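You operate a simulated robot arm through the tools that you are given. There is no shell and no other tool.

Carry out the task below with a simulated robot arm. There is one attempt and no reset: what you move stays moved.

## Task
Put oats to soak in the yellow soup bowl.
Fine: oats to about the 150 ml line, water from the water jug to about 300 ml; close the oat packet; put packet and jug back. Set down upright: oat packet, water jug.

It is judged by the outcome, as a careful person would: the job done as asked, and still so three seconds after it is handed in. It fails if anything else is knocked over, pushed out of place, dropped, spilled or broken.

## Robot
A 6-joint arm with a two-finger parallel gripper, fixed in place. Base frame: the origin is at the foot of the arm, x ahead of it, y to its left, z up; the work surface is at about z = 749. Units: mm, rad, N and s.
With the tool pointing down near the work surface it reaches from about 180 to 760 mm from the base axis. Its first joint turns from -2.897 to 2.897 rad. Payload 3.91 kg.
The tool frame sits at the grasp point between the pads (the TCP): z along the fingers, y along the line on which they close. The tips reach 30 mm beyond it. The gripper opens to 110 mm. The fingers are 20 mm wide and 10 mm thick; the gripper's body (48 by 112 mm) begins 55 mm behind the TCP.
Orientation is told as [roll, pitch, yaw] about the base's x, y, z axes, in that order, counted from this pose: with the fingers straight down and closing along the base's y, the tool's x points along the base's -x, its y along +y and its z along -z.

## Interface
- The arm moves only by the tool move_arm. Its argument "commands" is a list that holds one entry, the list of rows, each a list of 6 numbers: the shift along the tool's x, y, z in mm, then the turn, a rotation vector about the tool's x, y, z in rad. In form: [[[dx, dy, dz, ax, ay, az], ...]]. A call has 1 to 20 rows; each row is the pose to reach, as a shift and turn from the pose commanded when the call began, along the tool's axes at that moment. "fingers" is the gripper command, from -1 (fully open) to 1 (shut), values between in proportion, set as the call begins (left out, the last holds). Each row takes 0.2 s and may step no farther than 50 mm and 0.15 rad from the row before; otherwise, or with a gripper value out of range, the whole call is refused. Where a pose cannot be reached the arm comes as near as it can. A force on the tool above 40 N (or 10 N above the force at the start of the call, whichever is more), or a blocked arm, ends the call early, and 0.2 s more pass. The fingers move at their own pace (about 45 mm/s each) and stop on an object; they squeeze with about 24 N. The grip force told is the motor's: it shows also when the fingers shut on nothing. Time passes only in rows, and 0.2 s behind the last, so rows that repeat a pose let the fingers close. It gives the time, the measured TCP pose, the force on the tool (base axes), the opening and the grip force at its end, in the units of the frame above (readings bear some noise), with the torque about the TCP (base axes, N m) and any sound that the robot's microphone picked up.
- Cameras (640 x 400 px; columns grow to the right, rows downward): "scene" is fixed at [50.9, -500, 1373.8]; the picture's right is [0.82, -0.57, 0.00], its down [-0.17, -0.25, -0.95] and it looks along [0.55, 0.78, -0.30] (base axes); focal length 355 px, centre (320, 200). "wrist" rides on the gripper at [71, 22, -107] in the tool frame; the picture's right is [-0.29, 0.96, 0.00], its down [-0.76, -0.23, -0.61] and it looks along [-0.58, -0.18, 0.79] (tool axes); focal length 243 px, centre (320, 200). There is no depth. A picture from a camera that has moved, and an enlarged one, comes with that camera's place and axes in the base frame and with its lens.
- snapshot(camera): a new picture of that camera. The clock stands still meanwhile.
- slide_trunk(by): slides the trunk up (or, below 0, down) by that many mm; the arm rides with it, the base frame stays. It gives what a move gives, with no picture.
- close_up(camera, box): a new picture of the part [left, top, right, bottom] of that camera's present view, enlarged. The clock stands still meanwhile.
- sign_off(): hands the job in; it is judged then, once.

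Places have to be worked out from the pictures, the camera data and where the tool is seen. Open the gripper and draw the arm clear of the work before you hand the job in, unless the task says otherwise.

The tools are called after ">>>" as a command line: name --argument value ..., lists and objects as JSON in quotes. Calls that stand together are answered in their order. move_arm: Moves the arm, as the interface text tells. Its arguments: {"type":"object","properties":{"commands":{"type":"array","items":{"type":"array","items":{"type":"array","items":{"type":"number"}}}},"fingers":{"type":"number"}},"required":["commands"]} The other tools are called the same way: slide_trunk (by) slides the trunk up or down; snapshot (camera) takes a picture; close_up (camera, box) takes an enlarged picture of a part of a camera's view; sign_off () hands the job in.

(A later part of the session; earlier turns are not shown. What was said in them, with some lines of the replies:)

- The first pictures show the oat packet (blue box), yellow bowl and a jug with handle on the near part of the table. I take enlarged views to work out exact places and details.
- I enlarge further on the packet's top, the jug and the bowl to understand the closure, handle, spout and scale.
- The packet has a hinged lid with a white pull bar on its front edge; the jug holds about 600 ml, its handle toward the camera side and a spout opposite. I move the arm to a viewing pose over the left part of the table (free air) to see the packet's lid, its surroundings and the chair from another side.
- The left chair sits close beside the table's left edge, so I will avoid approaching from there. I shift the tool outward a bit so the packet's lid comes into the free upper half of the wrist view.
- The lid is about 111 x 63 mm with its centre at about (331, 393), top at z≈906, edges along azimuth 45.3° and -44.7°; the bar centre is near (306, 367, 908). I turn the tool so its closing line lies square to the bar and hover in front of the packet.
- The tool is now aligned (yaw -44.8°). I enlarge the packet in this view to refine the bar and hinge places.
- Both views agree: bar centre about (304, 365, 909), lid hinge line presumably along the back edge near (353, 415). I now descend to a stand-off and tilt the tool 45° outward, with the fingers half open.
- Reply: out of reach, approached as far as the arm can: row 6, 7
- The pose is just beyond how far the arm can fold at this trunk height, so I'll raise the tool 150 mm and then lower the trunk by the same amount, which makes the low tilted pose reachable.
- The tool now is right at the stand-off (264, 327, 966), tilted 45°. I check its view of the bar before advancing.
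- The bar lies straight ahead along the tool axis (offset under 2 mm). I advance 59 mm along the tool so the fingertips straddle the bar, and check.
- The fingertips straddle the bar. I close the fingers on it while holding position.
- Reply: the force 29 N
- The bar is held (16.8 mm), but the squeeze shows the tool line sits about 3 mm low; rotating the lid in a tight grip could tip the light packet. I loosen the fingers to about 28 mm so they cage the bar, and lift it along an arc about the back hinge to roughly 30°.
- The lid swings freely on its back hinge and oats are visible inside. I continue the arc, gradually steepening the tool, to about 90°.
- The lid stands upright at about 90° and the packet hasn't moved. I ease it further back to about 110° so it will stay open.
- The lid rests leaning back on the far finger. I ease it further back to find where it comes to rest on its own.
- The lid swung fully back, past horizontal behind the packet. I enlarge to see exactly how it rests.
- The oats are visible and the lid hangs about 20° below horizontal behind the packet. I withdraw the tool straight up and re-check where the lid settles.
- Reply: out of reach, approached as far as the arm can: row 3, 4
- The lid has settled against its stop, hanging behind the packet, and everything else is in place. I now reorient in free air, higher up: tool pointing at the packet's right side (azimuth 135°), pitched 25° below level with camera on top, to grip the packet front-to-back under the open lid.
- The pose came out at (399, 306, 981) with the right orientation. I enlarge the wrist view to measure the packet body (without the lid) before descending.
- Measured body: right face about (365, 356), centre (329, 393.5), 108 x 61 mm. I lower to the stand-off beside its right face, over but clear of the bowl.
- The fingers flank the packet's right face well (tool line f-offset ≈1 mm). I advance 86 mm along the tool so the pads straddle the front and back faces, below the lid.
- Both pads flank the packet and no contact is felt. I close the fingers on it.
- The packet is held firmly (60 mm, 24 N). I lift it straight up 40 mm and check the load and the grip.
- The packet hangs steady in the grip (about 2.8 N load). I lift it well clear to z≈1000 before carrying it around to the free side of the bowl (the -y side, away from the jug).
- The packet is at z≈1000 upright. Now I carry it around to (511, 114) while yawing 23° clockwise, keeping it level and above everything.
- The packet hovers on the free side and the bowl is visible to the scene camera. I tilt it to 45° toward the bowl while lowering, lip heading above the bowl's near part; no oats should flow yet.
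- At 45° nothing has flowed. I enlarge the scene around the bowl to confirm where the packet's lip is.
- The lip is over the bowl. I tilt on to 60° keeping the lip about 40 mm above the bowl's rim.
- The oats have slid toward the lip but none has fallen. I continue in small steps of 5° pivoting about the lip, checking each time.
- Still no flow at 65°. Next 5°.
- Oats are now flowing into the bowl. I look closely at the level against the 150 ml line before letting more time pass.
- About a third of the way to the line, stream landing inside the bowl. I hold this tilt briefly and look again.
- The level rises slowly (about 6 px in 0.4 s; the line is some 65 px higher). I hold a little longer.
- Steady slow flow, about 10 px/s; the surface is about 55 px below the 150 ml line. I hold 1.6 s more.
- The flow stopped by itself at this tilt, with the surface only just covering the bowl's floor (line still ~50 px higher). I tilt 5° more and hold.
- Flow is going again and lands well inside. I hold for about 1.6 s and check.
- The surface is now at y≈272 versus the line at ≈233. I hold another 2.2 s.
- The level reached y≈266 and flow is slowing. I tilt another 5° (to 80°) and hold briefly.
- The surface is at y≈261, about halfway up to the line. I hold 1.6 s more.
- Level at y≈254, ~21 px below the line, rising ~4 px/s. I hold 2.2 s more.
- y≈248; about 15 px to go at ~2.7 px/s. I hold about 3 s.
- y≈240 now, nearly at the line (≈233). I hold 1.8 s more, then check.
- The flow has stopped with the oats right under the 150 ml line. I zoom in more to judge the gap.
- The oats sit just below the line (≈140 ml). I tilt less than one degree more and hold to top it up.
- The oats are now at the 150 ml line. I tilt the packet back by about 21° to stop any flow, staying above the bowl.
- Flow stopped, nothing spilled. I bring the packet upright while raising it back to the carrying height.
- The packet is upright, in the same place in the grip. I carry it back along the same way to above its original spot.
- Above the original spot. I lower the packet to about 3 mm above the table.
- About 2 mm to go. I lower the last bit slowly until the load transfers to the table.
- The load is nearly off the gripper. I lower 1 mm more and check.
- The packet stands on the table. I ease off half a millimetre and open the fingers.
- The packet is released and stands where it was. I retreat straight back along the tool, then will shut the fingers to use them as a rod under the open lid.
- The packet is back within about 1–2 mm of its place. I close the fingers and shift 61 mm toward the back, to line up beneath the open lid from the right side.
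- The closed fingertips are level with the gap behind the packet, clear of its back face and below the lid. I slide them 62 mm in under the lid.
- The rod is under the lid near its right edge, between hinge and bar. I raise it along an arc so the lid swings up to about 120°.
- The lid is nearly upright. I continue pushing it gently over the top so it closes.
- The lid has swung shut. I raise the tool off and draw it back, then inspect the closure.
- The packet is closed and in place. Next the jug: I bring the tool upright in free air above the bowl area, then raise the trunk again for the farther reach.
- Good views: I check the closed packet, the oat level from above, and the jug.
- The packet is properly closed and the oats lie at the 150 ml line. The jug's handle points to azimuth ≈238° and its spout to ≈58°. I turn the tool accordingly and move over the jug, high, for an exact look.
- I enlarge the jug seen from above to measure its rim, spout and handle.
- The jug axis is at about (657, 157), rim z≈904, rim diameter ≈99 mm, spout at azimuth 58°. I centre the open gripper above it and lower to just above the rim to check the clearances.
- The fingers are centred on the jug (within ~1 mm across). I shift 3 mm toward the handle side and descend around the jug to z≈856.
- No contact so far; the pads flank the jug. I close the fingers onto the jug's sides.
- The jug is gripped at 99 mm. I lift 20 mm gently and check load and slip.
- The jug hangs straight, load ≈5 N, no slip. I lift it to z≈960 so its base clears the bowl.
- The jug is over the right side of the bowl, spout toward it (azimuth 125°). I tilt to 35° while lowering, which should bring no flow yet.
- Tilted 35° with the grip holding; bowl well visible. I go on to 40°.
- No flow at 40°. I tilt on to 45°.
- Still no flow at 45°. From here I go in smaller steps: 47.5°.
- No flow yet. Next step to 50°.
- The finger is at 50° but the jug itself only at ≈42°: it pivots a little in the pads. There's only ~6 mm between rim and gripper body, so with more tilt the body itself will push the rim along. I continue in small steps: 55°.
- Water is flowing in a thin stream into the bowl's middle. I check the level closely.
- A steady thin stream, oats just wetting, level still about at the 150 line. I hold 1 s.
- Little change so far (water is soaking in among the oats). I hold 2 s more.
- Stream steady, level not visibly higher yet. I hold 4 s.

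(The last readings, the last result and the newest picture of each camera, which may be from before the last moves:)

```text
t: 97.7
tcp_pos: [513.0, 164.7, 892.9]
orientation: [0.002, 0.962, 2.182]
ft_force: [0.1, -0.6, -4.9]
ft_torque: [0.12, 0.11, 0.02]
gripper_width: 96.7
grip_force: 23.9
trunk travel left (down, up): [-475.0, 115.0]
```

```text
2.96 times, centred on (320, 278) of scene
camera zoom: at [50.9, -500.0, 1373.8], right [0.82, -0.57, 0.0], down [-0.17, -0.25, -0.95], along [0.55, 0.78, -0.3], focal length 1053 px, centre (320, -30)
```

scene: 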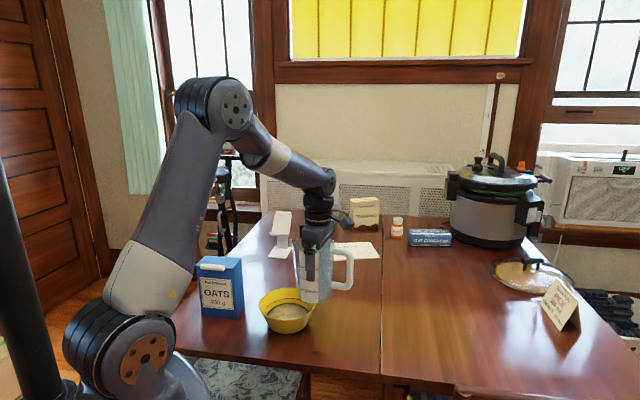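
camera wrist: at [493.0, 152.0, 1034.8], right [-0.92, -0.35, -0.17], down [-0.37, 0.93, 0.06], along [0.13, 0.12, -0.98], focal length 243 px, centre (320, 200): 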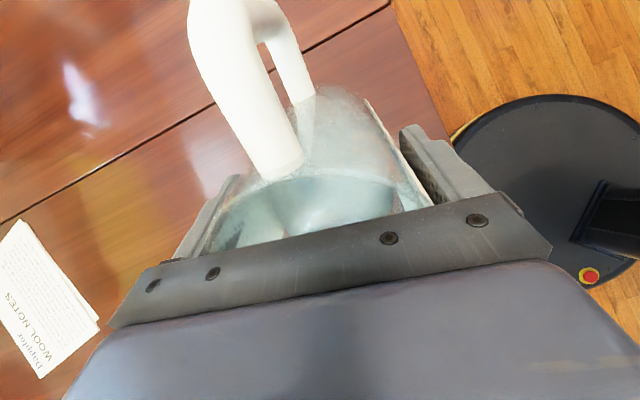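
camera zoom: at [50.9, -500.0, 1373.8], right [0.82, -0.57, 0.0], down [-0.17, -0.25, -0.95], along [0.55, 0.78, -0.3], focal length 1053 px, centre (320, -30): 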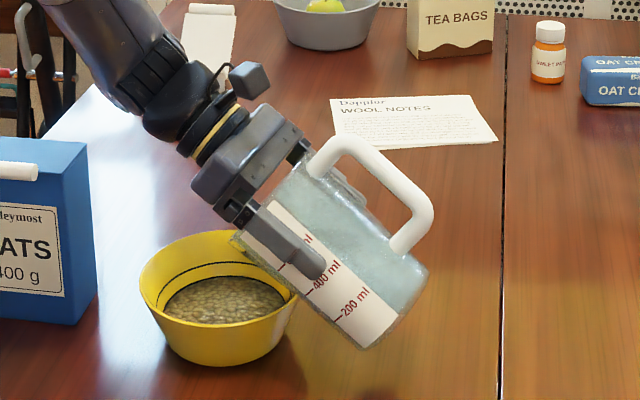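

The flow stopped at this angle; the water so far is hidden among the oats. I tilt 4° more and hold.

>>> move_arm --commands '[[[0, 0, 0, 0, 0.035, 0], [0, 0, 0, 0, 0.07, 0], [0, 0, 0, 0, 0.07, 0], [0, 0, 0, 0, 0.07, 0]]]'

>>> close_up --camera "scene" --box '[262, 280, 326, 320]'

>>> close_up --camera "scene" --box '[240, 210, 400, 345]'

```text
t: 98.7
tcp_pos: [512.6, 165.1, 892.0]
orientation: [0.002, 1.029, 2.182]
ft_force: [0.0, 0.7, -5.1]
ft_torque: [0.13, 0.09, 0.01]
gripper_width: 96.6
grip_force: 23.9
trunk travel left (down, up): [-475.0, 115.0]
```

```text
10.00 times, centred on (294, 300) of scene
camera zoom: at [50.9, -500.0, 1373.8], right [0.82, -0.57, 0.0], down [-0.17, -0.25, -0.95], along [0.55, 0.78, -0.3], focal length 3553 px, centre (580, -800)
```

zoom: 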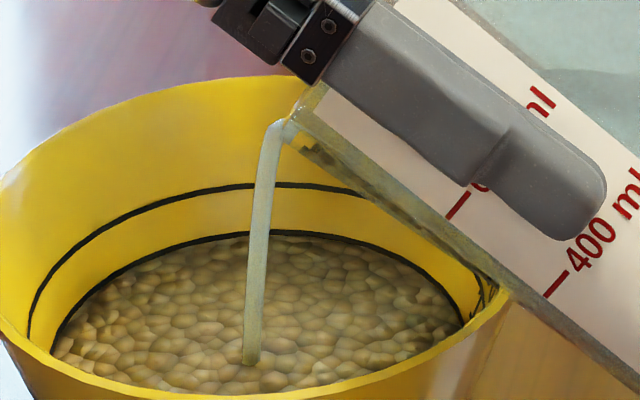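

```text
2.96 times, centred on (320, 278) of scene
camera zoom: at [50.9, -500.0, 1373.8], right [0.82, -0.57, 0.0], down [-0.17, -0.25, -0.95], along [0.55, 0.78, -0.3], focal length 1053 px, centre (320, -30)
```

zoom: 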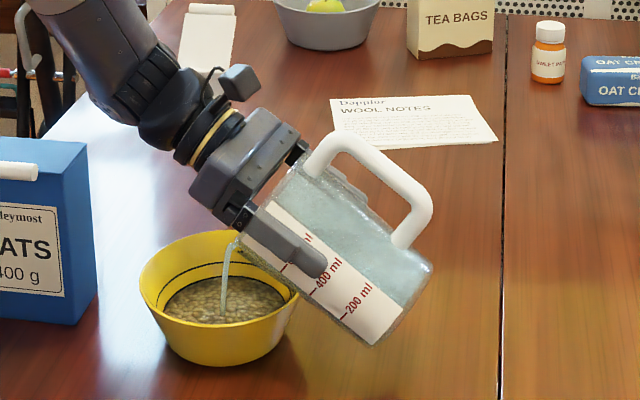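

Flowing again, landing in the middle. I hold 3 s.

>>> move_arm --commands '[[[0, 0, 0, 0, 0, 0], [0, 0, 0, 0, 0, 0], [0, 0, 0, 0, 0, 0], [0, 0, 0, 0, 0, 0], [0, 0, 0, 0, 0, 0], [0, 0, 0, 0, 0, 0], [0, 0, 0, 0, 0, 0], [0, 0, 0, 0, 0, 0], [0, 0, 0, 0, 0, 0], [0, 0, 0, 0, 0, 0], [0, 0, 0, 0, 0, 0], [0, 0, 0, 0, 0, 0], [0, 0, 0, 0, 0, 0], [0, 0, 0, 0, 0, 0]]]'

>>> close_up --camera "scene" --box '[262, 280, 326, 320]'

```text
t: 101.7
tcp_pos: [511.7, 166.5, 893.4]
orientation: [0.002, 1.028, 2.182]
ft_force: [-0.1, 0.4, -4.7]
ft_torque: [0.11, 0.14, -0.01]
gripper_width: 96.2
grip_force: 24.2
trunk travel left (down, up): [-475.0, 115.0]
```

```text
10.00 times, centred on (294, 300) of scene
camera zoom: at [50.9, -500.0, 1373.8], right [0.82, -0.57, 0.0], down [-0.17, -0.25, -0.95], along [0.55, 0.78, -0.3], focal length 3553 px, centre (580, -800)
```

zoom: 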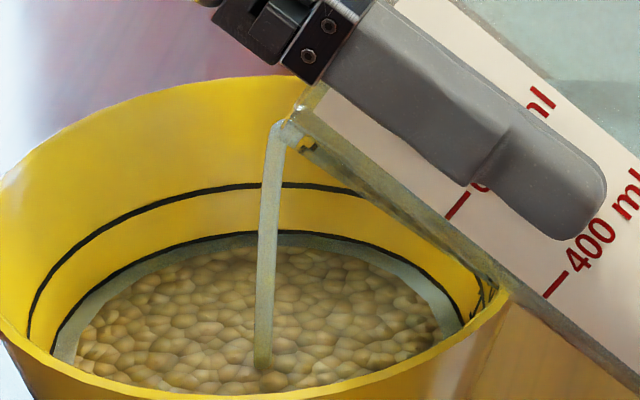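

A water ring now shows at the 150 line around the oats; ~150 ml more is needed to reach the upper line. I keep holding 2.4 s.

>>> move_arm --commands '[[[0, 0, 0, 0, 0, 0], [0, 0, 0, 0, 0, 0], [0, 0, 0, 0, 0, 0], [0, 0, 0, 0, 0, 0], [0, 0, 0, 0, 0, 0], [0, 0, 0, 0, 0, 0], [0, 0, 0, 0, 0, 0], [0, 0, 0, 0, 0, 0], [0, 0, 0, 0, 0, 0], [0, 0, 0, 0, 0, 0], [0, 0, 0, 0, 0, 0]]]'

>>> close_up --camera "scene" --box '[262, 280, 326, 320]'

```text
t: 104.1
tcp_pos: [512.6, 165.5, 891.8]
orientation: [0.001, 1.03, 2.183]
ft_force: [-0.1, -0.3, -5.3]
ft_torque: [0.14, 0.09, 0.05]
gripper_width: 96.6
grip_force: 24.1
trunk travel left (down, up): [-475.0, 115.0]
```

```text
10.00 times, centred on (294, 300) of scene
camera zoom: at [50.9, -500.0, 1373.8], right [0.82, -0.57, 0.0], down [-0.17, -0.25, -0.95], along [0.55, 0.78, -0.3], focal length 3553 px, centre (580, -800)
```

zoom: 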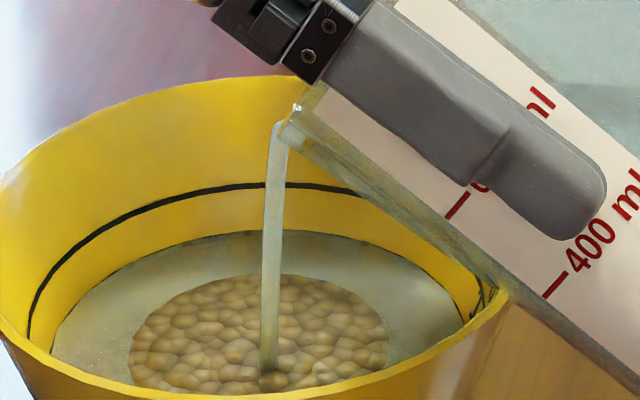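

The water now stands just over the 150 line with an oat mound in the centre. I tilt 2.5° more and hold 2 s.

>>> move_arm --commands '[[[0, 0, 0, 0, 0.022, 0], [0, 0, 0, 0, 0.044, 0], [0, 0, 0, 0, 0.044, 0], [0, 0, 0, 0, 0.044, 0], [0, 0, 0, 0, 0.044, 0], [0, 0, 0, 0, 0.044, 0], [0, 0, 0, 0, 0.044, 0], [0, 0, 0, 0, 0.044, 0], [0, 0, 0, 0, 0.044, 0]]]'

>>> close_up --camera "scene" --box '[262, 280, 326, 320]'

```text
t: 106.1
tcp_pos: [511.1, 165.4, 893.7]
orientation: [0.002, 1.074, 2.184]
ft_force: [-0.2, 0.4, -5.2]
ft_torque: [0.11, 0.06, -0.03]
gripper_width: 96.5
grip_force: 24.5
trunk travel left (down, up): [-475.0, 115.0]
```

```text
10.00 times, centred on (294, 300) of scene
camera zoom: at [50.9, -500.0, 1373.8], right [0.82, -0.57, 0.0], down [-0.17, -0.25, -0.95], along [0.55, 0.78, -0.3], focal length 3553 px, centre (580, -800)
```

zoom: 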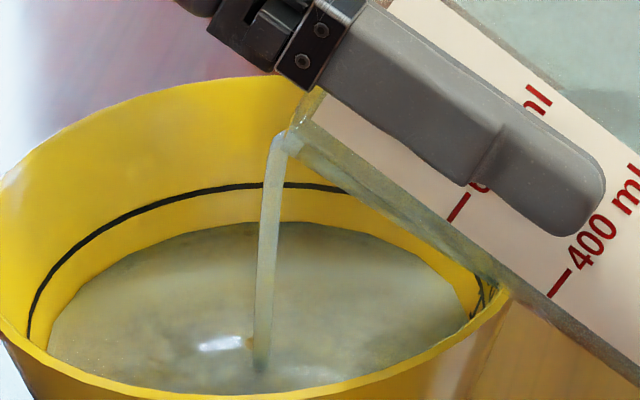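

Water now covers the oats; level at y≈223, the 300 line at ≈185. I hold 3 s.

>>> move_arm --commands '[[[0, 0, 0, 0, 0, 0], [0, 0, 0, 0, 0, 0], [0, 0, 0, 0, 0, 0], [0, 0, 0, 0, 0, 0], [0, 0, 0, 0, 0, 0], [0, 0, 0, 0, 0, 0], [0, 0, 0, 0, 0, 0], [0, 0, 0, 0, 0, 0], [0, 0, 0, 0, 0, 0], [0, 0, 0, 0, 0, 0], [0, 0, 0, 0, 0, 0], [0, 0, 0, 0, 0, 0], [0, 0, 0, 0, 0, 0], [0, 0, 0, 0, 0, 0]]]'

>>> close_up --camera "scene" --box '[262, 280, 326, 320]'

```text
t: 109.1
tcp_pos: [512.9, 166.6, 893.9]
orientation: [0.001, 1.074, 2.183]
ft_force: [0.3, -0.2, -4.9]
ft_torque: [0.1, 0.09, 0.06]
gripper_width: 96.2
grip_force: 23.7
trunk travel left (down, up): [-475.0, 115.0]
```

```text
10.00 times, centred on (294, 300) of scene
camera zoom: at [50.9, -500.0, 1373.8], right [0.82, -0.57, 0.0], down [-0.17, -0.25, -0.95], along [0.55, 0.78, -0.3], focal length 3553 px, centre (580, -800)
```

zoom: 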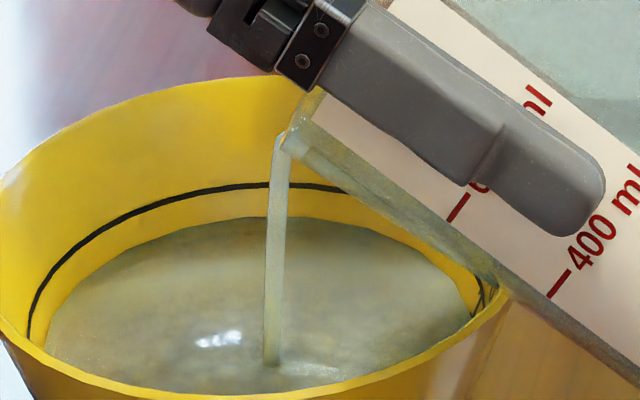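

Level at y≈217 and the flow thinning. I tilt 3° more and hold 2.5 s.

>>> move_arm --commands '[[[0, 0, 0, 0, 0.026, 0], [0, 0, 0, 0, 0.052, 0], [0, 0, 0, 0, 0.052, 0], [0, 0, 0, 0, 0.052, 0], [0, 0, 0, 0, 0.052, 0], [0, 0, 0, 0, 0.052, 0], [0, 0, 0, 0, 0.052, 0], [0, 0, 0, 0, 0.052, 0], [0, 0, 0, 0, 0.052, 0], [0, 0, 0, 0, 0.052, 0], [0, 0, 0, 0, 0.052, 0]]]'

>>> close_up --camera "scene" --box '[262, 280, 326, 320]'

```text
t: 111.5
tcp_pos: [513.0, 166.1, 893.2]
orientation: [0.001, 1.125, 2.183]
ft_force: [0.5, 0.7, -3.7]
ft_torque: [0.09, 0.08, 0.02]
gripper_width: 96.1
grip_force: 23.6
trunk travel left (down, up): [-475.0, 115.0]
```

```text
10.00 times, centred on (294, 300) of scene
camera zoom: at [50.9, -500.0, 1373.8], right [0.82, -0.57, 0.0], down [-0.17, -0.25, -0.95], along [0.55, 0.78, -0.3], focal length 3553 px, centre (580, -800)
```

zoom: 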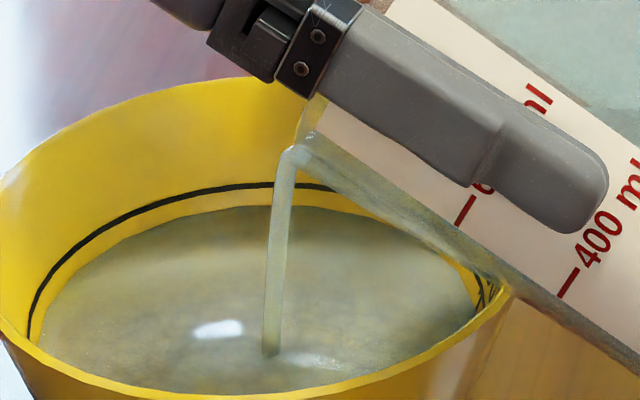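

Level y≈206. I hold 2 s more.

>>> move_arm --commands '[[[0, 0, 0, 0, 0, 0], [0, 0, 0, 0, 0, 0], [0, 0, 0, 0, 0, 0], [0, 0, 0, 0, 0, 0], [0, 0, 0, 0, 0, 0], [0, 0, 0, 0, 0, 0], [0, 0, 0, 0, 0, 0], [0, 0, 0, 0, 0, 0], [0, 0, 0, 0, 0, 0]]]'

>>> close_up --camera "scene" --box '[262, 280, 326, 320]'

```text
t: 113.5
tcp_pos: [513.0, 165.7, 892.9]
orientation: [0.002, 1.126, 2.184]
ft_force: [0.1, 0.3, -3.6]
ft_torque: [0.12, 0.05, -0.03]
gripper_width: 96.4
grip_force: 23.8
trunk travel left (down, up): [-475.0, 115.0]
```

```text
10.00 times, centred on (294, 300) of scene
camera zoom: at [50.9, -500.0, 1373.8], right [0.82, -0.57, 0.0], down [-0.17, -0.25, -0.95], along [0.55, 0.78, -0.3], focal length 3553 px, centre (580, -800)
```

zoom: 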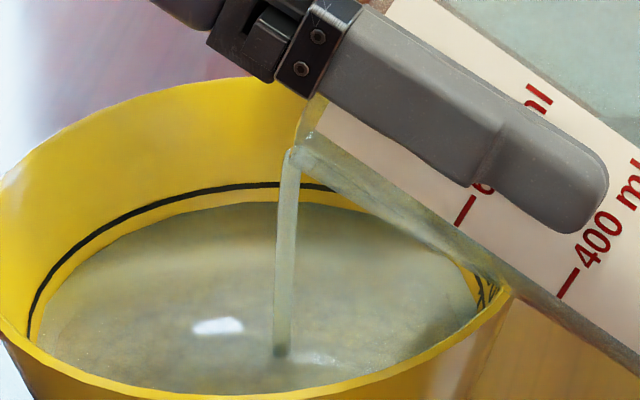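

Level y≈201, about 16 px below the 300 line. I tilt 1.5° more and hold 2 s.

>>> move_arm --commands '[[[0, 0, 0, 0, 0.026, 0], [0, 0, 0, 0, 0.026, 0], [0, 0, 0, 0, 0.026, 0], [0, 0, 0, 0, 0.026, 0], [0, 0, 0, 0, 0.026, 0], [0, 0, 0, 0, 0.026, 0], [0, 0, 0, 0, 0.026, 0], [0, 0, 0, 0, 0.026, 0], [0, 0, 0, 0, 0.026, 0]]]'

>>> close_up --camera "scene" --box '[262, 280, 326, 320]'

```text
t: 115.5
tcp_pos: [512.1, 166.2, 892.5]
orientation: [0.002, 1.151, 2.184]
ft_force: [0.4, -0.2, -4.8]
ft_torque: [0.09, 0.08, 0.05]
gripper_width: 95.9
grip_force: 23.7
trunk travel left (down, up): [-475.0, 115.0]
```

```text
10.00 times, centred on (294, 300) of scene
camera zoom: at [50.9, -500.0, 1373.8], right [0.82, -0.57, 0.0], down [-0.17, -0.25, -0.95], along [0.55, 0.78, -0.3], focal length 3553 px, centre (580, -800)
```

zoom: 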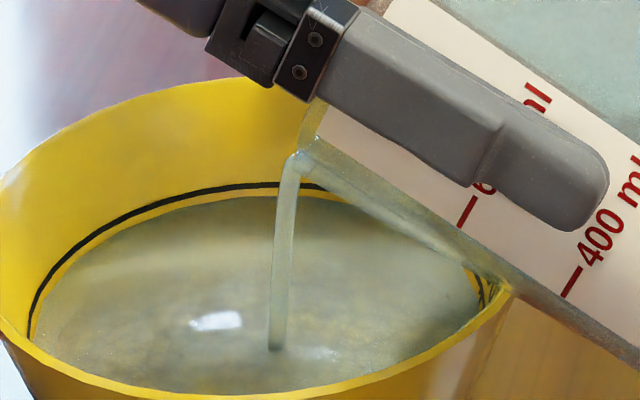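

Level y≈195, ~9 px to go. I hold 1.8 s.

>>> move_arm --commands '[[[0, 0, 0, 0, 0, 0], [0, 0, 0, 0, 0, 0], [0, 0, 0, 0, 0, 0], [0, 0, 0, 0, 0, 0], [0, 0, 0, 0, 0, 0], [0, 0, 0, 0, 0, 0], [0, 0, 0, 0, 0, 0], [0, 0, 0, 0, 0, 0]]]'

>>> close_up --camera "scene" --box '[262, 280, 326, 320]'

```text
t: 117.3
tcp_pos: [513.4, 165.9, 892.8]
orientation: [0.002, 1.153, 2.184]
ft_force: [-0.1, -0.7, -3.6]
ft_torque: [0.09, 0.05, -0.02]
gripper_width: 96.2
grip_force: 23.9
trunk travel left (down, up): [-475.0, 115.0]
```

```text
10.00 times, centred on (294, 300) of scene
camera zoom: at [50.9, -500.0, 1373.8], right [0.82, -0.57, 0.0], down [-0.17, -0.25, -0.95], along [0.55, 0.78, -0.3], focal length 3553 px, centre (580, -800)
```

zoom: 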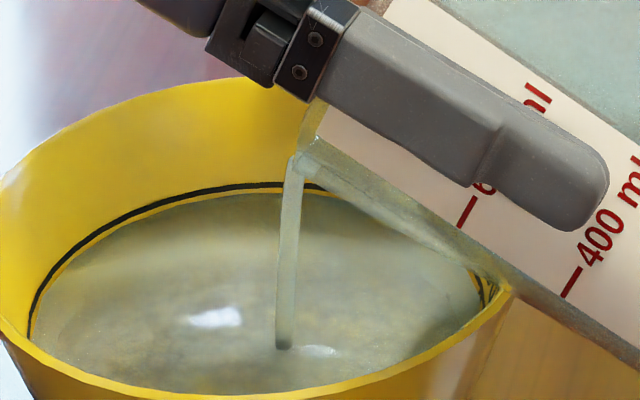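

Level y≈192, just below the line. I hold about 1.4 s more.

>>> move_arm --commands '[[[0, 0, 0, 0, 0, 0], [0, 0, 0, 0, 0, 0], [0, 0, 0, 0, 0, 0], [0, 0, 0, 0, 0, 0], [0, 0, 0, 0, 0, 0], [0, 0, 0, 0, 0, 0]]]'

>>> close_up --camera "scene" --box '[264, 294, 296, 314]'

```text
t: 118.7
tcp_pos: [512.3, 165.9, 892.8]
orientation: [0.004, 1.152, 2.185]
ft_force: [-0.2, -0.5, -3.5]
ft_torque: [0.14, 0.05, 0.03]
gripper_width: 96.2
grip_force: 24.2
trunk travel left (down, up): [-475.0, 115.0]
```

```text
16.00 times, centred on (280, 304) of scene
camera zoom: at [50.9, -500.0, 1373.8], right [0.82, -0.57, 0.0], down [-0.17, -0.25, -0.95], along [0.55, 0.78, -0.3], focal length 5685 px, centre (960, -1464)
```

zoom: 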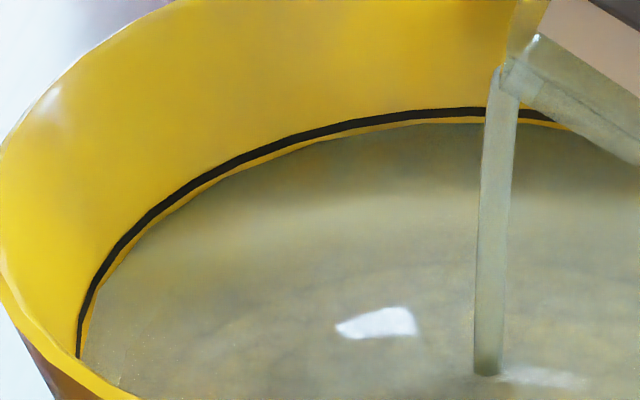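

The water is a hair below the 300 line (≈285 ml). I hold 1.8 s more.

>>> move_arm --commands '[[[0, 0, 0, 0, 0, 0], [0, 0, 0, 0, 0, 0], [0, 0, 0, 0, 0, 0], [0, 0, 0, 0, 0, 0], [0, 0, 0, 0, 0, 0], [0, 0, 0, 0, 0, 0], [0, 0, 0, 0, 0, 0], [0, 0, 0, 0, 0, 0]]]'

>>> close_up --camera "scene" --box '[264, 294, 296, 314]'

```text
t: 120.5
tcp_pos: [512.2, 165.9, 893.2]
orientation: [0.004, 1.152, 2.183]
ft_force: [-0.2, 0.7, -3.7]
ft_torque: [0.1, 0.07, 0.0]
gripper_width: 96.0
grip_force: 23.2
trunk travel left (down, up): [-475.0, 115.0]
```

```text
16.00 times, centred on (280, 304) of scene
camera zoom: at [50.9, -500.0, 1373.8], right [0.82, -0.57, 0.0], down [-0.17, -0.25, -0.95], along [0.55, 0.78, -0.3], focal length 5685 px, centre (960, -1464)
```

zoom: 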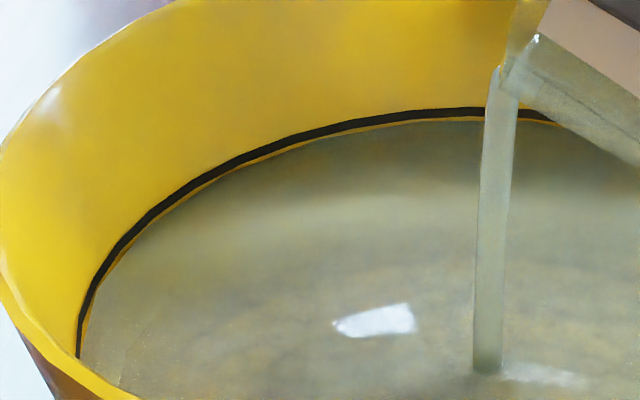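

Almost touching the line. I hold 1 s more, then tilt back at once in the same call.

>>> move_arm --commands '[[[0, 0, 0, 0, 0, 0], [0, 0, 0, 0, 0, 0], [0, 0, 0, 0, 0, 0], [0, 0, 0, 0, 0, 0], [0, 0, 0, 0, 0, 0], [0, 0, 0, 0, -0.12, 0], [0, 0, 0, 0, -0.24, 0], [0, 0, 0, 0, -0.36, 0], [0, 0, 0, 0, -0.36, 0]]]'

>>> close_up --camera "scene" --box '[264, 294, 296, 314]'

>>> close_up --camera "scene" --box '[240, 210, 400, 345]'

```text
t: 122.5
tcp_pos: [511.9, 165.1, 893.1]
orientation: [0.002, 0.791, 2.183]
ft_force: [-0.8, -0.4, -3.1]
ft_torque: [0.1, 0.09, 0.01]
gripper_width: 95.8
grip_force: 23.8
trunk travel left (down, up): [-475.0, 115.0]
```

```text
16.00 times, centred on (280, 304) of scene
camera zoom: at [50.9, -500.0, 1373.8], right [0.82, -0.57, 0.0], down [-0.17, -0.25, -0.95], along [0.55, 0.78, -0.3], focal length 5685 px, centre (960, -1464)
```

zoom: 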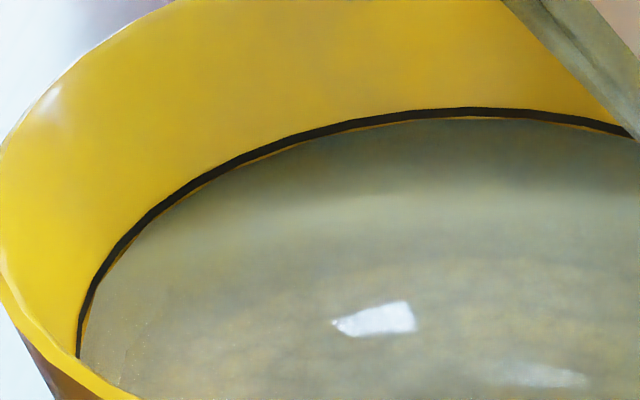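

```text
2.96 times, centred on (320, 278) of scene
camera zoom: at [50.9, -500.0, 1373.8], right [0.82, -0.57, 0.0], down [-0.17, -0.25, -0.95], along [0.55, 0.78, -0.3], focal length 1053 px, centre (320, -30)
```

zoom: 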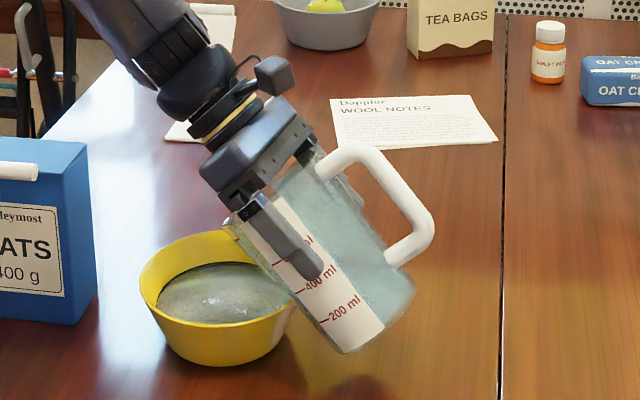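

The flow has stopped and the water stands at the 300 ml line; nothing spilled. I raise the jug and bring it back toward upright (stopping at about 10° of tool tilt, since the jug lags in the pads).

>>> move_arm --commands '[[[14.2, 0, -14.1, 0, 0, 0], [28.4, 0, -28.1, 0, -0.06, 0], [39.1, 0, -38.7, 0, -0.2, 0], [47.6, 0, -47.1, 0, -0.34, 0], [47.6, 0, -47.1, 0, -0.48, 0], [47.6, 0, -47.1, 0, -0.62, 0], [47.6, 0, -47.1, 0, -0.62, 0]]]'

>>> close_up --camera "scene" --box '[240, 190, 400, 345]'

>>> snapshot --camera "wrist"

```text
t: 124.1
tcp_pos: [511.2, 166.2, 960.7]
orientation: [0.0, 0.171, 2.183]
ft_force: [0.5, -0.2, -3.7]
ft_torque: [0.03, 0.02, 0.01]
gripper_width: 96.0
grip_force: 24.2
trunk travel left (down, up): [-475.0, 115.0]
```

```text
2.58 times, centred on (320, 268) of scene
camera zoom: at [50.9, -500.0, 1373.8], right [0.82, -0.57, 0.0], down [-0.17, -0.25, -0.95], along [0.55, 0.78, -0.3], focal length 917 px, centre (320, 26)
```

zoom: 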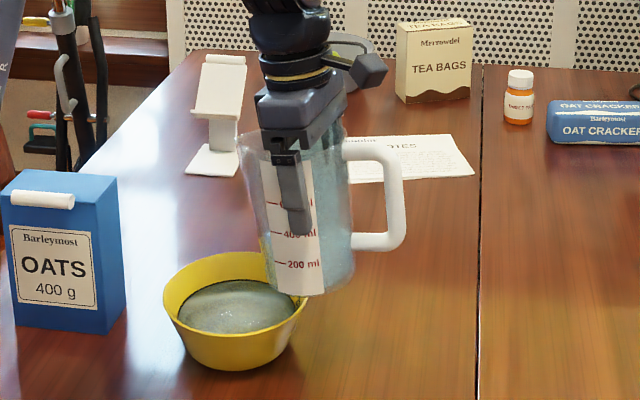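

```text
taken
camera wrist: at [523.4, 110.5, 1078.1], right [-0.95, -0.31, -0.05], down [-0.3, 0.83, 0.47], along [-0.11, 0.46, -0.88], focal length 243 px, centre (320, 200)
```

wrist: 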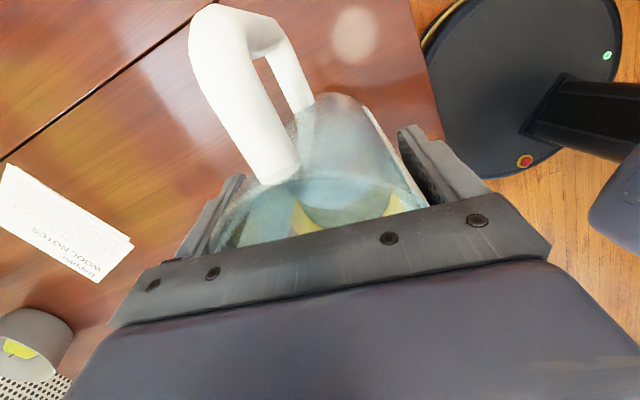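

I zoom in to judge how upright the jug is relative to the tool.

>>> close_up --camera "scene" --box '[290, 225, 360, 315]'

```text
4.44 times, centred on (325, 270) of scene
camera zoom: at [50.9, -500.0, 1373.8], right [0.82, -0.57, 0.0], down [-0.17, -0.25, -0.95], along [0.55, 0.78, -0.3], focal length 1579 px, centre (298, -111)
```

zoom: 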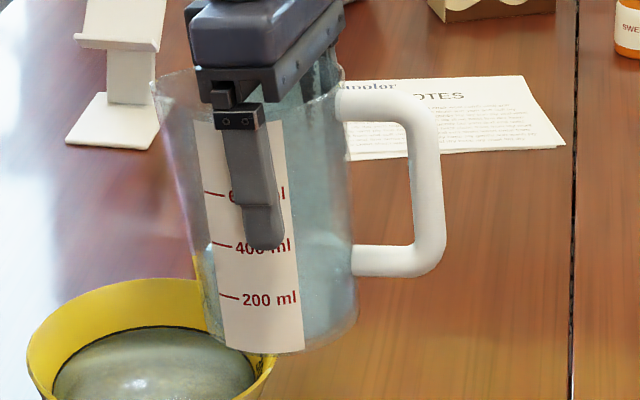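

The jug leans about 5.5° where the tool leans 9.8°. I turn the tool back 5.5° so the jug itself is plumb, then check.

>>> move_arm --commands '[[[0, 0, 0, 0, -0.048, 0], [0, 0, 0, 0, -0.096, 0], [0, 0, 0, 0, -0.096, 0]]]'

>>> close_up --camera "scene" --box '[290, 225, 360, 315]'

```text
t: 124.9
tcp_pos: [511.6, 166.2, 960.2]
orientation: [0.003, 0.074, 2.18]
ft_force: [0.2, 0.6, -3.2]
ft_torque: [0.03, 0.04, 0.01]
gripper_width: 95.8
grip_force: 24.1
trunk travel left (down, up): [-475.0, 115.0]
```

```text
4.44 times, centred on (325, 270) of scene
camera zoom: at [50.9, -500.0, 1373.8], right [0.82, -0.57, 0.0], down [-0.17, -0.25, -0.95], along [0.55, 0.78, -0.3], focal length 1579 px, centre (298, -111)
```

zoom: 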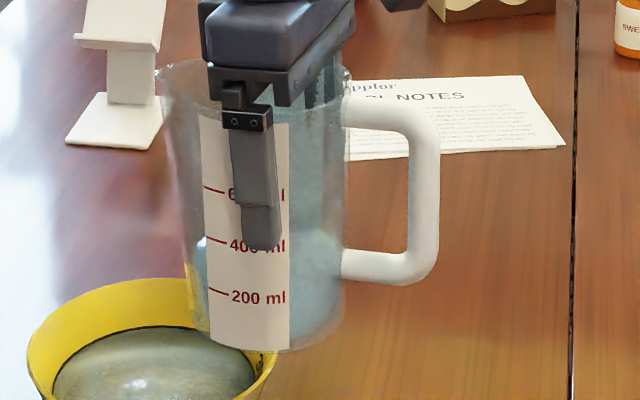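

Nearly plumb (≈2° left). I take out another 2°, then carry the jug back toward its place, turning it back by 67°.

>>> move_arm --commands '[[[0, 0, 0, 0, -0.035, 0], [0, 0, 0, 0, -0.035, 0]]]'

>>> close_up --camera "scene" --box '[290, 225, 360, 315]'

```text
t: 125.5
tcp_pos: [512.5, 164.3, 960.3]
orientation: [0.001, 0.041, 2.18]
ft_force: [-0.2, 0.6, -3.6]
ft_torque: [0.0, 0.0, 0.03]
gripper_width: 96.0
grip_force: 24.2
trunk travel left (down, up): [-475.0, 115.0]
```

```text
4.44 times, centred on (325, 270) of scene
camera zoom: at [50.9, -500.0, 1373.8], right [0.82, -0.57, 0.0], down [-0.17, -0.25, -0.95], along [0.55, 0.78, -0.3], focal length 1579 px, centre (298, -111)
```

zoom: 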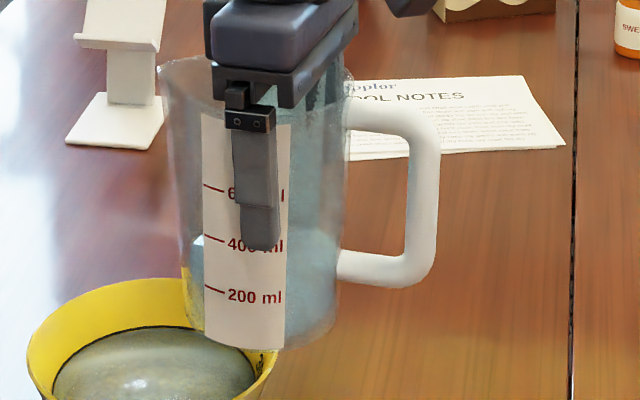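

The jug is plumb and torque-free. I carry it back over its original place at this height.

>>> move_arm --commands '[[[9.2, -11.3, 0.4, -0.0048, 0, 0.1167], [18.4, -22.5, 0.8, -0.0096, 0, 0.2334], [27.6, -33.8, 1.1, -0.0144, 0, 0.3501], [36.8, -45, 1.5, -0.0192, 0, 0.4668], [46, -56.3, 1.9, -0.024, 0, 0.5835], [55.3, -67.6, 2.3, -0.0288, 0, 0.7002], [64.5, -78.8, 2.7, -0.0336, 0, 0.8169], [73.7, -90.1, 3, -0.0384, 0, 0.9336], [82.9, -101.3, 3.4, -0.0432, 0, 1.0503], [92.1, -112.6, 3.8, -0.048, 0, 1.167], [92.1, -112.6, 3.8, -0.048, 0, 1.167], [92.1, -112.6, 3.8, -0.048, 0, 1.167]]]'

>>> snapshot --camera "scene"

>>> close_up --camera "scene" --box '[310, 200, 430, 330]'

>>> snapshot --camera "wrist"

```text
t: 128.1
tcp_pos: [659.1, 154.4, 959.8]
orientation: [-0.001, 0.043, 1.012]
ft_force: [0.0, 0.5, -3.4]
ft_torque: [0.01, 0.0, 0.0]
gripper_width: 95.7
grip_force: 24.1
trunk travel left (down, up): [-475.0, 115.0]
```

```text
taken
```

scene: 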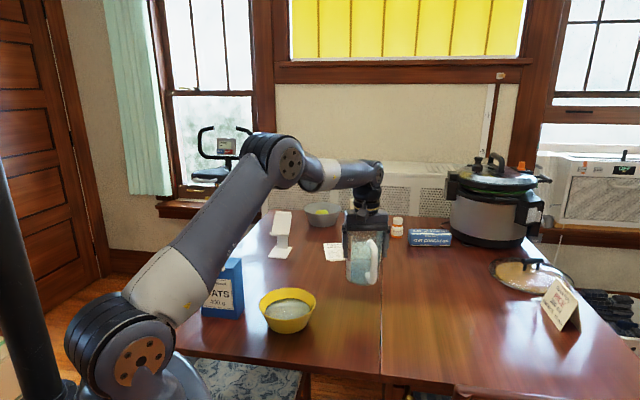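

```text
3.08 times, centred on (370, 265) of scene
camera zoom: at [50.9, -500.0, 1373.8], right [0.82, -0.57, 0.0], down [-0.17, -0.25, -0.95], along [0.55, 0.78, -0.3], focal length 1093 px, centre (166, 0)
```

zoom: 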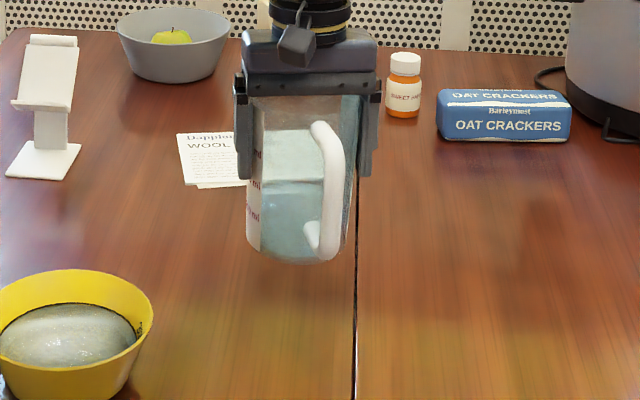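

```text
taken
camera wrist: at [603.5, 109.4, 1069.5], right [-0.66, 0.75, -0.01], down [0.61, 0.54, 0.58], along [0.44, 0.37, -0.82], focal length 243 px, centre (320, 200)
```

wrist: 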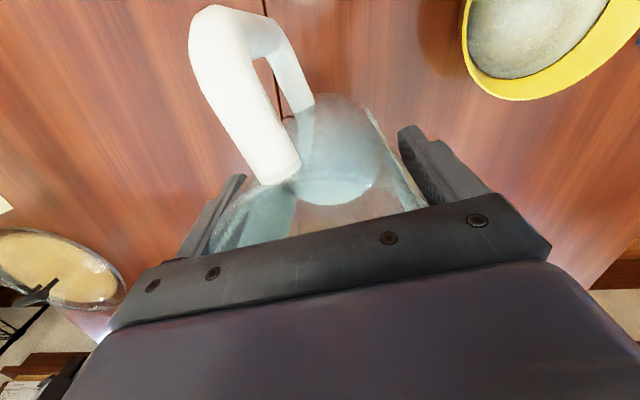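

The jug is plumb over its place and undamaged. I lower it to a few millimetres above the table.

>>> move_arm --commands '[[[-0.7, 0.5, 20, 0, 0, 0], [-1.4, 1, 40, 0, 0, 0], [-2.3, 1, 60, 0, 0, 0], [-3, 1, 80, 0, 0, 0], [-3.5, 1, 95, 0, 0, 0], [-3.5, 1, 95, 0, 0, 0]]]'

>>> close_up --camera "scene" --box '[310, 220, 430, 330]'

```text
t: 129.5
tcp_pos: [656.2, 155.2, 864.5]
orientation: [-0.001, 0.041, 1.013]
ft_force: [-0.2, -0.2, -3.4]
ft_torque: [-0.01, -0.01, 0.0]
gripper_width: 95.9
grip_force: 23.8
trunk travel left (down, up): [-475.0, 115.0]
```

```text
3.64 times, centred on (370, 275) of scene
camera zoom: at [50.9, -500.0, 1373.8], right [0.82, -0.57, 0.0], down [-0.17, -0.25, -0.95], along [0.55, 0.78, -0.3], focal length 1292 px, centre (138, -73)
```

zoom: 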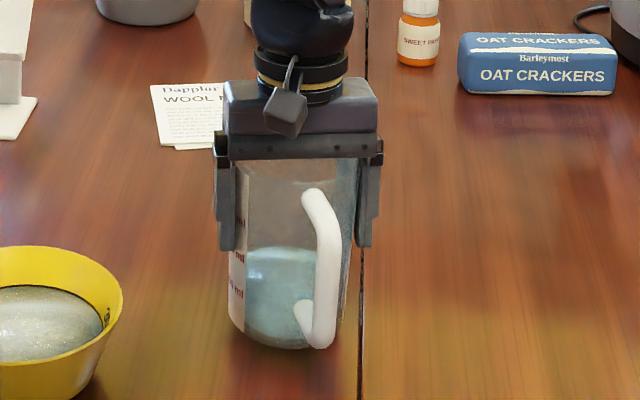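

About 10 mm to go. I lower 6 mm more and read the force.

>>> move_arm --commands '[[[-0.1, 0, 2, 0, 0, 0], [-0.2, 0, 4, 0, 0, 0], [-0.3, 0, 6, 0, 0, 0]]]'

```text
t: 130.3
tcp_pos: [656.3, 155.8, 858.2]
orientation: [0.001, 0.041, 1.014]
ft_force: [-0.2, 0.7, -3.6]
ft_torque: [0.02, 0.0, 0.01]
gripper_width: 95.7
grip_force: 23.8
trunk travel left (down, up): [-475.0, 115.0]
```

No contact yet at z≈858. I lower 2 mm more.

>>> move_arm --commands '[[[0, 0, 1, 0, 0, 0], [-0.1, 0, 2, 0, 0, 0]]]'

```text
t: 130.9
tcp_pos: [656.4, 155.3, 857.7]
orientation: [-0.001, 0.039, 1.014]
ft_force: [0.4, -1.8, 3.3]
ft_torque: [-0.36, -0.14, -0.05]
gripper_width: 95.7
grip_force: 23.6
trunk travel left (down, up): [-475.0, 115.0]
```

One edge of the base has touched (force changed by 7 N). I lower 1 mm more to let it seat, then check.

>>> move_arm --commands '[[[0, 0, 0.5, 0, 0, 0], [0, 0, 1, 0, 0, 0]]]'

>>> close_up --camera "scene" --box '[310, 220, 430, 330]'

```text
t: 131.5
tcp_pos: [656.1, 156.0, 857.5]
orientation: [-0.002, 0.042, 1.014]
ft_force: [-2.7, 0.8, 11.3]
ft_torque: [-0.33, -0.12, -0.04]
gripper_width: 95.7
grip_force: 24.1
trunk travel left (down, up): [-475.0, 115.0]
```

```text
3.64 times, centred on (370, 275) of scene
camera zoom: at [50.9, -500.0, 1373.8], right [0.82, -0.57, 0.0], down [-0.17, -0.25, -0.95], along [0.55, 0.78, -0.3], focal length 1292 px, centre (138, -73)
```

zoom: 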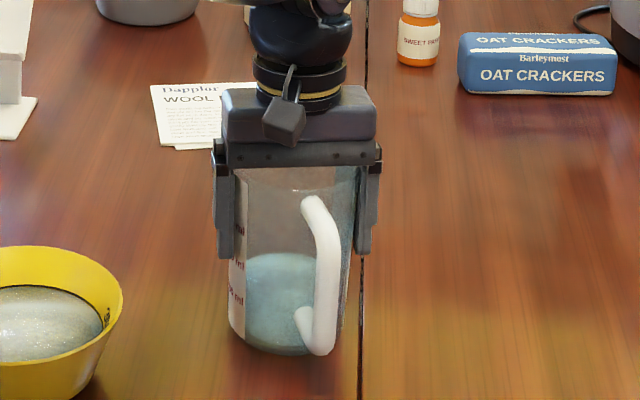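

The base is seated on one edge with about 1° of lean toward the handle/right side. I correct the lean slightly while easing the pressure, before releasing.

>>> move_arm --commands '[[[0, 0, -0.6, 0.01, 0.008, 0], [0, 0, -0.6, 0.02, 0.015, 0], [0, 0, -0.6, 0.02, 0.015, 0]]]'

```text
t: 132.3
tcp_pos: [656.3, 154.6, 856.9]
orientation: [-0.019, 0.056, 1.011]
ft_force: [-1.2, 3.7, 5.4]
ft_torque: [0.52, 0.28, -0.08]
gripper_width: 95.6
grip_force: 24.0
trunk travel left (down, up): [-475.0, 115.0]
```

The torque flipped sign, so that was slightly too much; I take back about 60% of the correction.

>>> move_arm --commands '[[[0, 0, 0, -0.006, -0.0045, 0], [0, 0, 0, -0.012, -0.009, 0], [0, 0, 0, -0.012, -0.009, 0]]]'

```text
t: 133.1
tcp_pos: [656.7, 154.4, 856.3]
orientation: [-0.008, 0.046, 1.013]
ft_force: [-1.5, -1.6, 6.7]
ft_torque: [-0.45, -0.15, -0.12]
gripper_width: 95.7
grip_force: 24.3
trunk travel left (down, up): [-475.0, 115.0]
```

It is level within a fraction of a degree. I release by opening the fingers fully.

>>> move_arm --commands '[[[0, 0, -0.3, 0, 0, 0], [0, 0, -0.3, 0, 0, 0], [0, 0, -0.3, 0, 0, 0], [0, 0, -0.3, 0, 0, 0]]]' --fingers -1

>>> close_up --camera "scene" --box '[310, 220, 430, 330]'

>>> snapshot --camera "wrist"

```text
t: 134.1
tcp_pos: [657.2, 155.5, 857.6]
orientation: [-0.006, 0.05, 1.012]
ft_force: [0.6, 0.7, 0.3]
ft_torque: [-0.04, -0.02, 0.01]
gripper_width: 110.2
grip_force: 0.0
trunk travel left (down, up): [-475.0, 115.0]
```

```text
3.64 times, centred on (370, 275) of scene
camera zoom: at [50.9, -500.0, 1373.8], right [0.82, -0.57, 0.0], down [-0.17, -0.25, -0.95], along [0.55, 0.78, -0.3], focal length 1292 px, centre (138, -73)
```

zoom: 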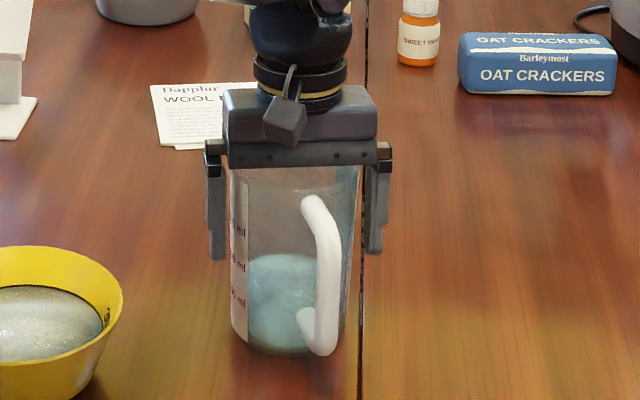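

```text
taken
camera wrist: at [601.9, 110.2, 967.7], right [-0.66, 0.75, -0.02], down [0.61, 0.55, 0.57], along [0.44, 0.36, -0.82], focal length 243 px, centre (320, 200)
```

wrist: 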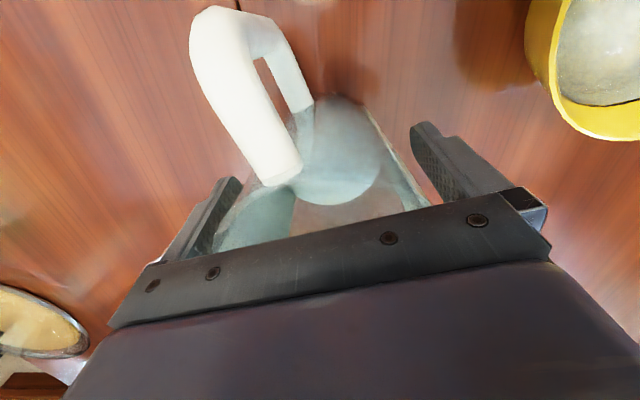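

The jug stands free and upright. I withdraw the gripper straight up.

>>> move_arm --commands '[[[0.7, 0, -15, 0, 0, 0], [1.4, 0, -30, 0, 0, 0], [2.8, 0, -60, 0, 0, 0], [4.6, 0, -100, 0, 0, 0], [6.4, 0, -140, 0, 0, 0], [6.4, 0, -140, 0, 0, 0]]]'

>>> close_up --camera "scene" --box '[330, 250, 402, 325]'

>>> snapshot --camera "wrist"

```text
t: 135.5
tcp_pos: [654.9, 155.2, 997.7]
orientation: [-0.007, 0.047, 1.014]
ft_force: [0.2, -0.2, -0.7]
ft_torque: [-0.03, 0.0, 0.01]
gripper_width: 109.7
grip_force: 0.0
trunk travel left (down, up): [-475.0, 115.0]
```

```text
5.33 times, centred on (366, 288) of scene
camera zoom: at [50.9, -500.0, 1373.8], right [0.82, -0.57, 0.0], down [-0.17, -0.25, -0.95], along [0.55, 0.78, -0.3], focal length 1895 px, centre (75, -267)
```

zoom: 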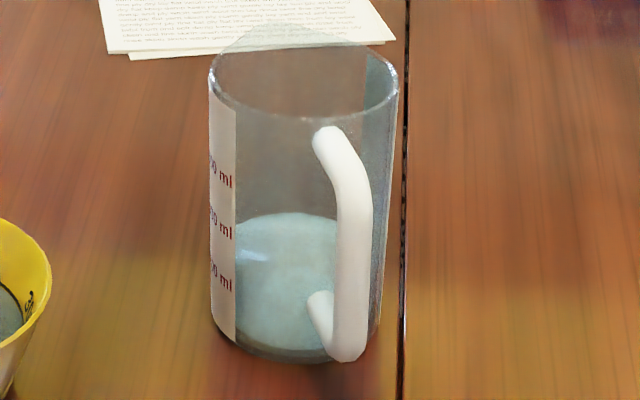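

```text
taken
camera wrist: at [599.7, 110.5, 1108.8], right [-0.66, 0.75, -0.02], down [0.61, 0.55, 0.57], along [0.44, 0.36, -0.82], focal length 243 px, centre (320, 200)
```

wrist: 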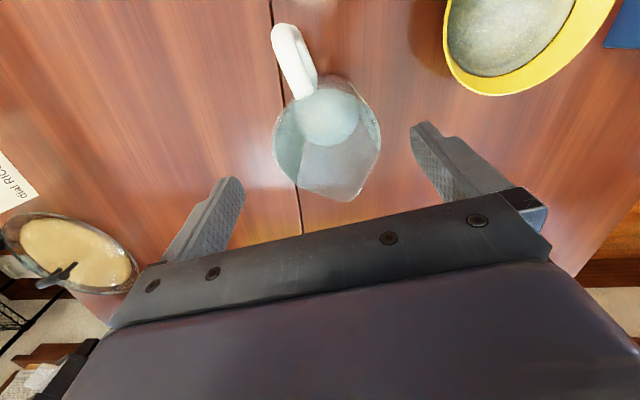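

The jug stands upright about 9 mm from its first spot, no spill visible. I draw the arm up and away to a clear pose and then check everything.

>>> move_arm --commands '[[[10, 5, -30, 0, -0.02, 0], [30, 20, -60, 0, -0.047, 0], [55, 40, -90, 0, -0.047, 0], [80, 60, -120, 0, -0.047, 0], [105, 80, -145, 0, -0.047, 0], [130, 100, -170, 0, -0.047, 0], [155, 120, -190, 0, -0.047, 0], [175, 140, -205, 0, -0.047, 0], [190, 160, -215, 0, -0.047, 0], [190, 160, -215, 0, -0.047, 0]]]' --fingers -1

>>> snapshot --camera "scene"

>>> snapshot --camera "wrist"

>>> close_up --camera "scene" --box '[252, 280, 326, 335]'

```text
t: 137.7
tcp_pos: [421.4, 89.7, 1219.6]
orientation: [-0.006, 0.002, 1.011]
ft_force: [0.7, 0.5, -0.1]
ft_torque: [0.05, 0.0, 0.0]
gripper_width: 110.2
grip_force: 0.0
trunk travel left (down, up): [-475.0, 115.0]
```

```text
taken
```

scene: 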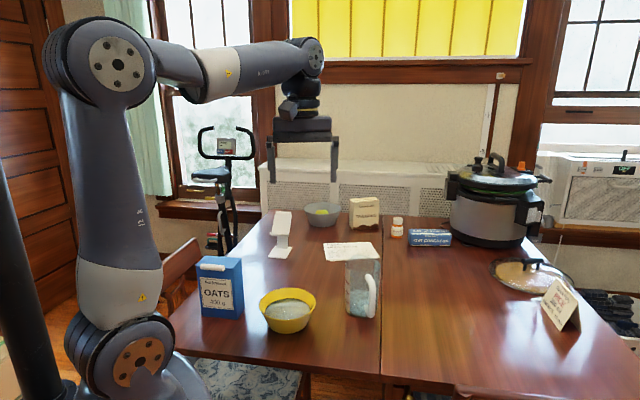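

```text
taken
camera wrist: at [364.1, 41.5, 1327.5], right [-0.66, 0.75, -0.01], down [0.59, 0.53, 0.61], along [0.46, 0.4, -0.79], focal length 243 px, centre (320, 200)
```

wrist: 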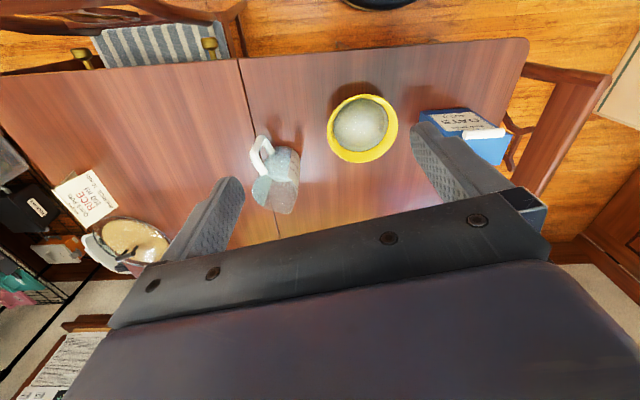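

```text
7.27 times, centred on (289, 308) of scene
camera zoom: at [50.9, -500.0, 1373.8], right [0.82, -0.57, 0.0], down [-0.17, -0.25, -0.95], along [0.55, 0.78, -0.3], focal length 2584 px, centre (546, -582)
```

zoom: 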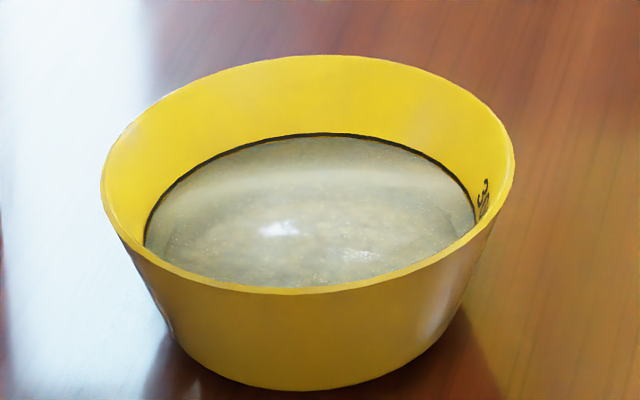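

The bowl is filled to the 300 ml line, packet closed, jug back. I make a last close check of packet, jug and table for anything spilled or displaced.

>>> close_up --camera "scene" --box '[180, 230, 400, 370]'

>>> close_up --camera "wrist" --box '[230, 60, 530, 230]'

```text
2.86 times, centred on (290, 300) of scene
camera zoom: at [50.9, -500.0, 1373.8], right [0.82, -0.57, 0.0], down [-0.17, -0.25, -0.95], along [0.55, 0.78, -0.3], focal length 1015 px, centre (406, -86)
```

zoom: 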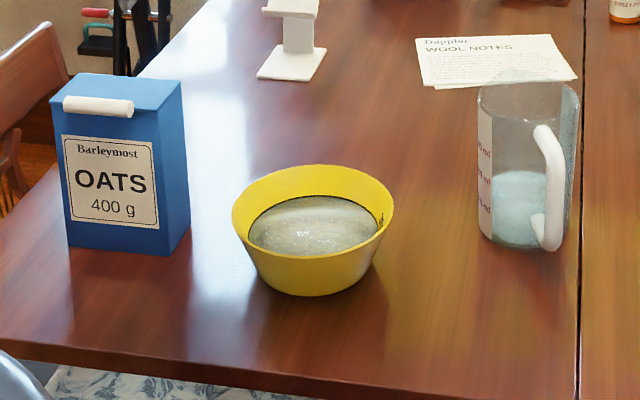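

```text
2.13 times, centred on (380, 145) of wrist
camera zoom: at [364.1, 41.5, 1327.5], right [-0.66, 0.75, -0.01], down [0.59, 0.53, 0.61], along [0.46, 0.4, -0.79], focal length 518 px, centre (192, 317)
```

zoom: 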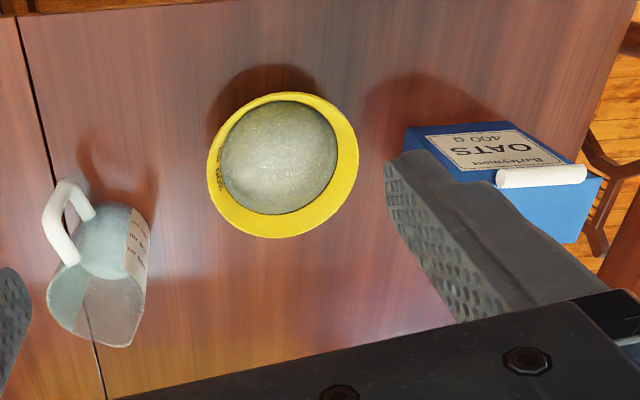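

All is as asked: oats to the 150 ml line, water to the 300 ml line, packet closed and upright in its place, jug upright at its place, table clean, gripper open and clear of the work. I hand the job in.

>>> sign_off

```text
The job is handed in.
```

The oats are soaking in the yellow bowl, and the job is handed in.

- **Oats:** poured to the 150 ml line.
- **Water:** poured from the jug until the surface touched the underside of the 300 ml line, which I judge to be about 290–300 ml.
- **Oat packet:** closed and upright, within about 2 mm of where it stood.
- **Jug:** upright, about 9 mm from its original spot, with the handle turned a few degrees.

In the last pictures nothing was spilled, knocked over or out of place. The gripper is open and the arm is clear of the table.
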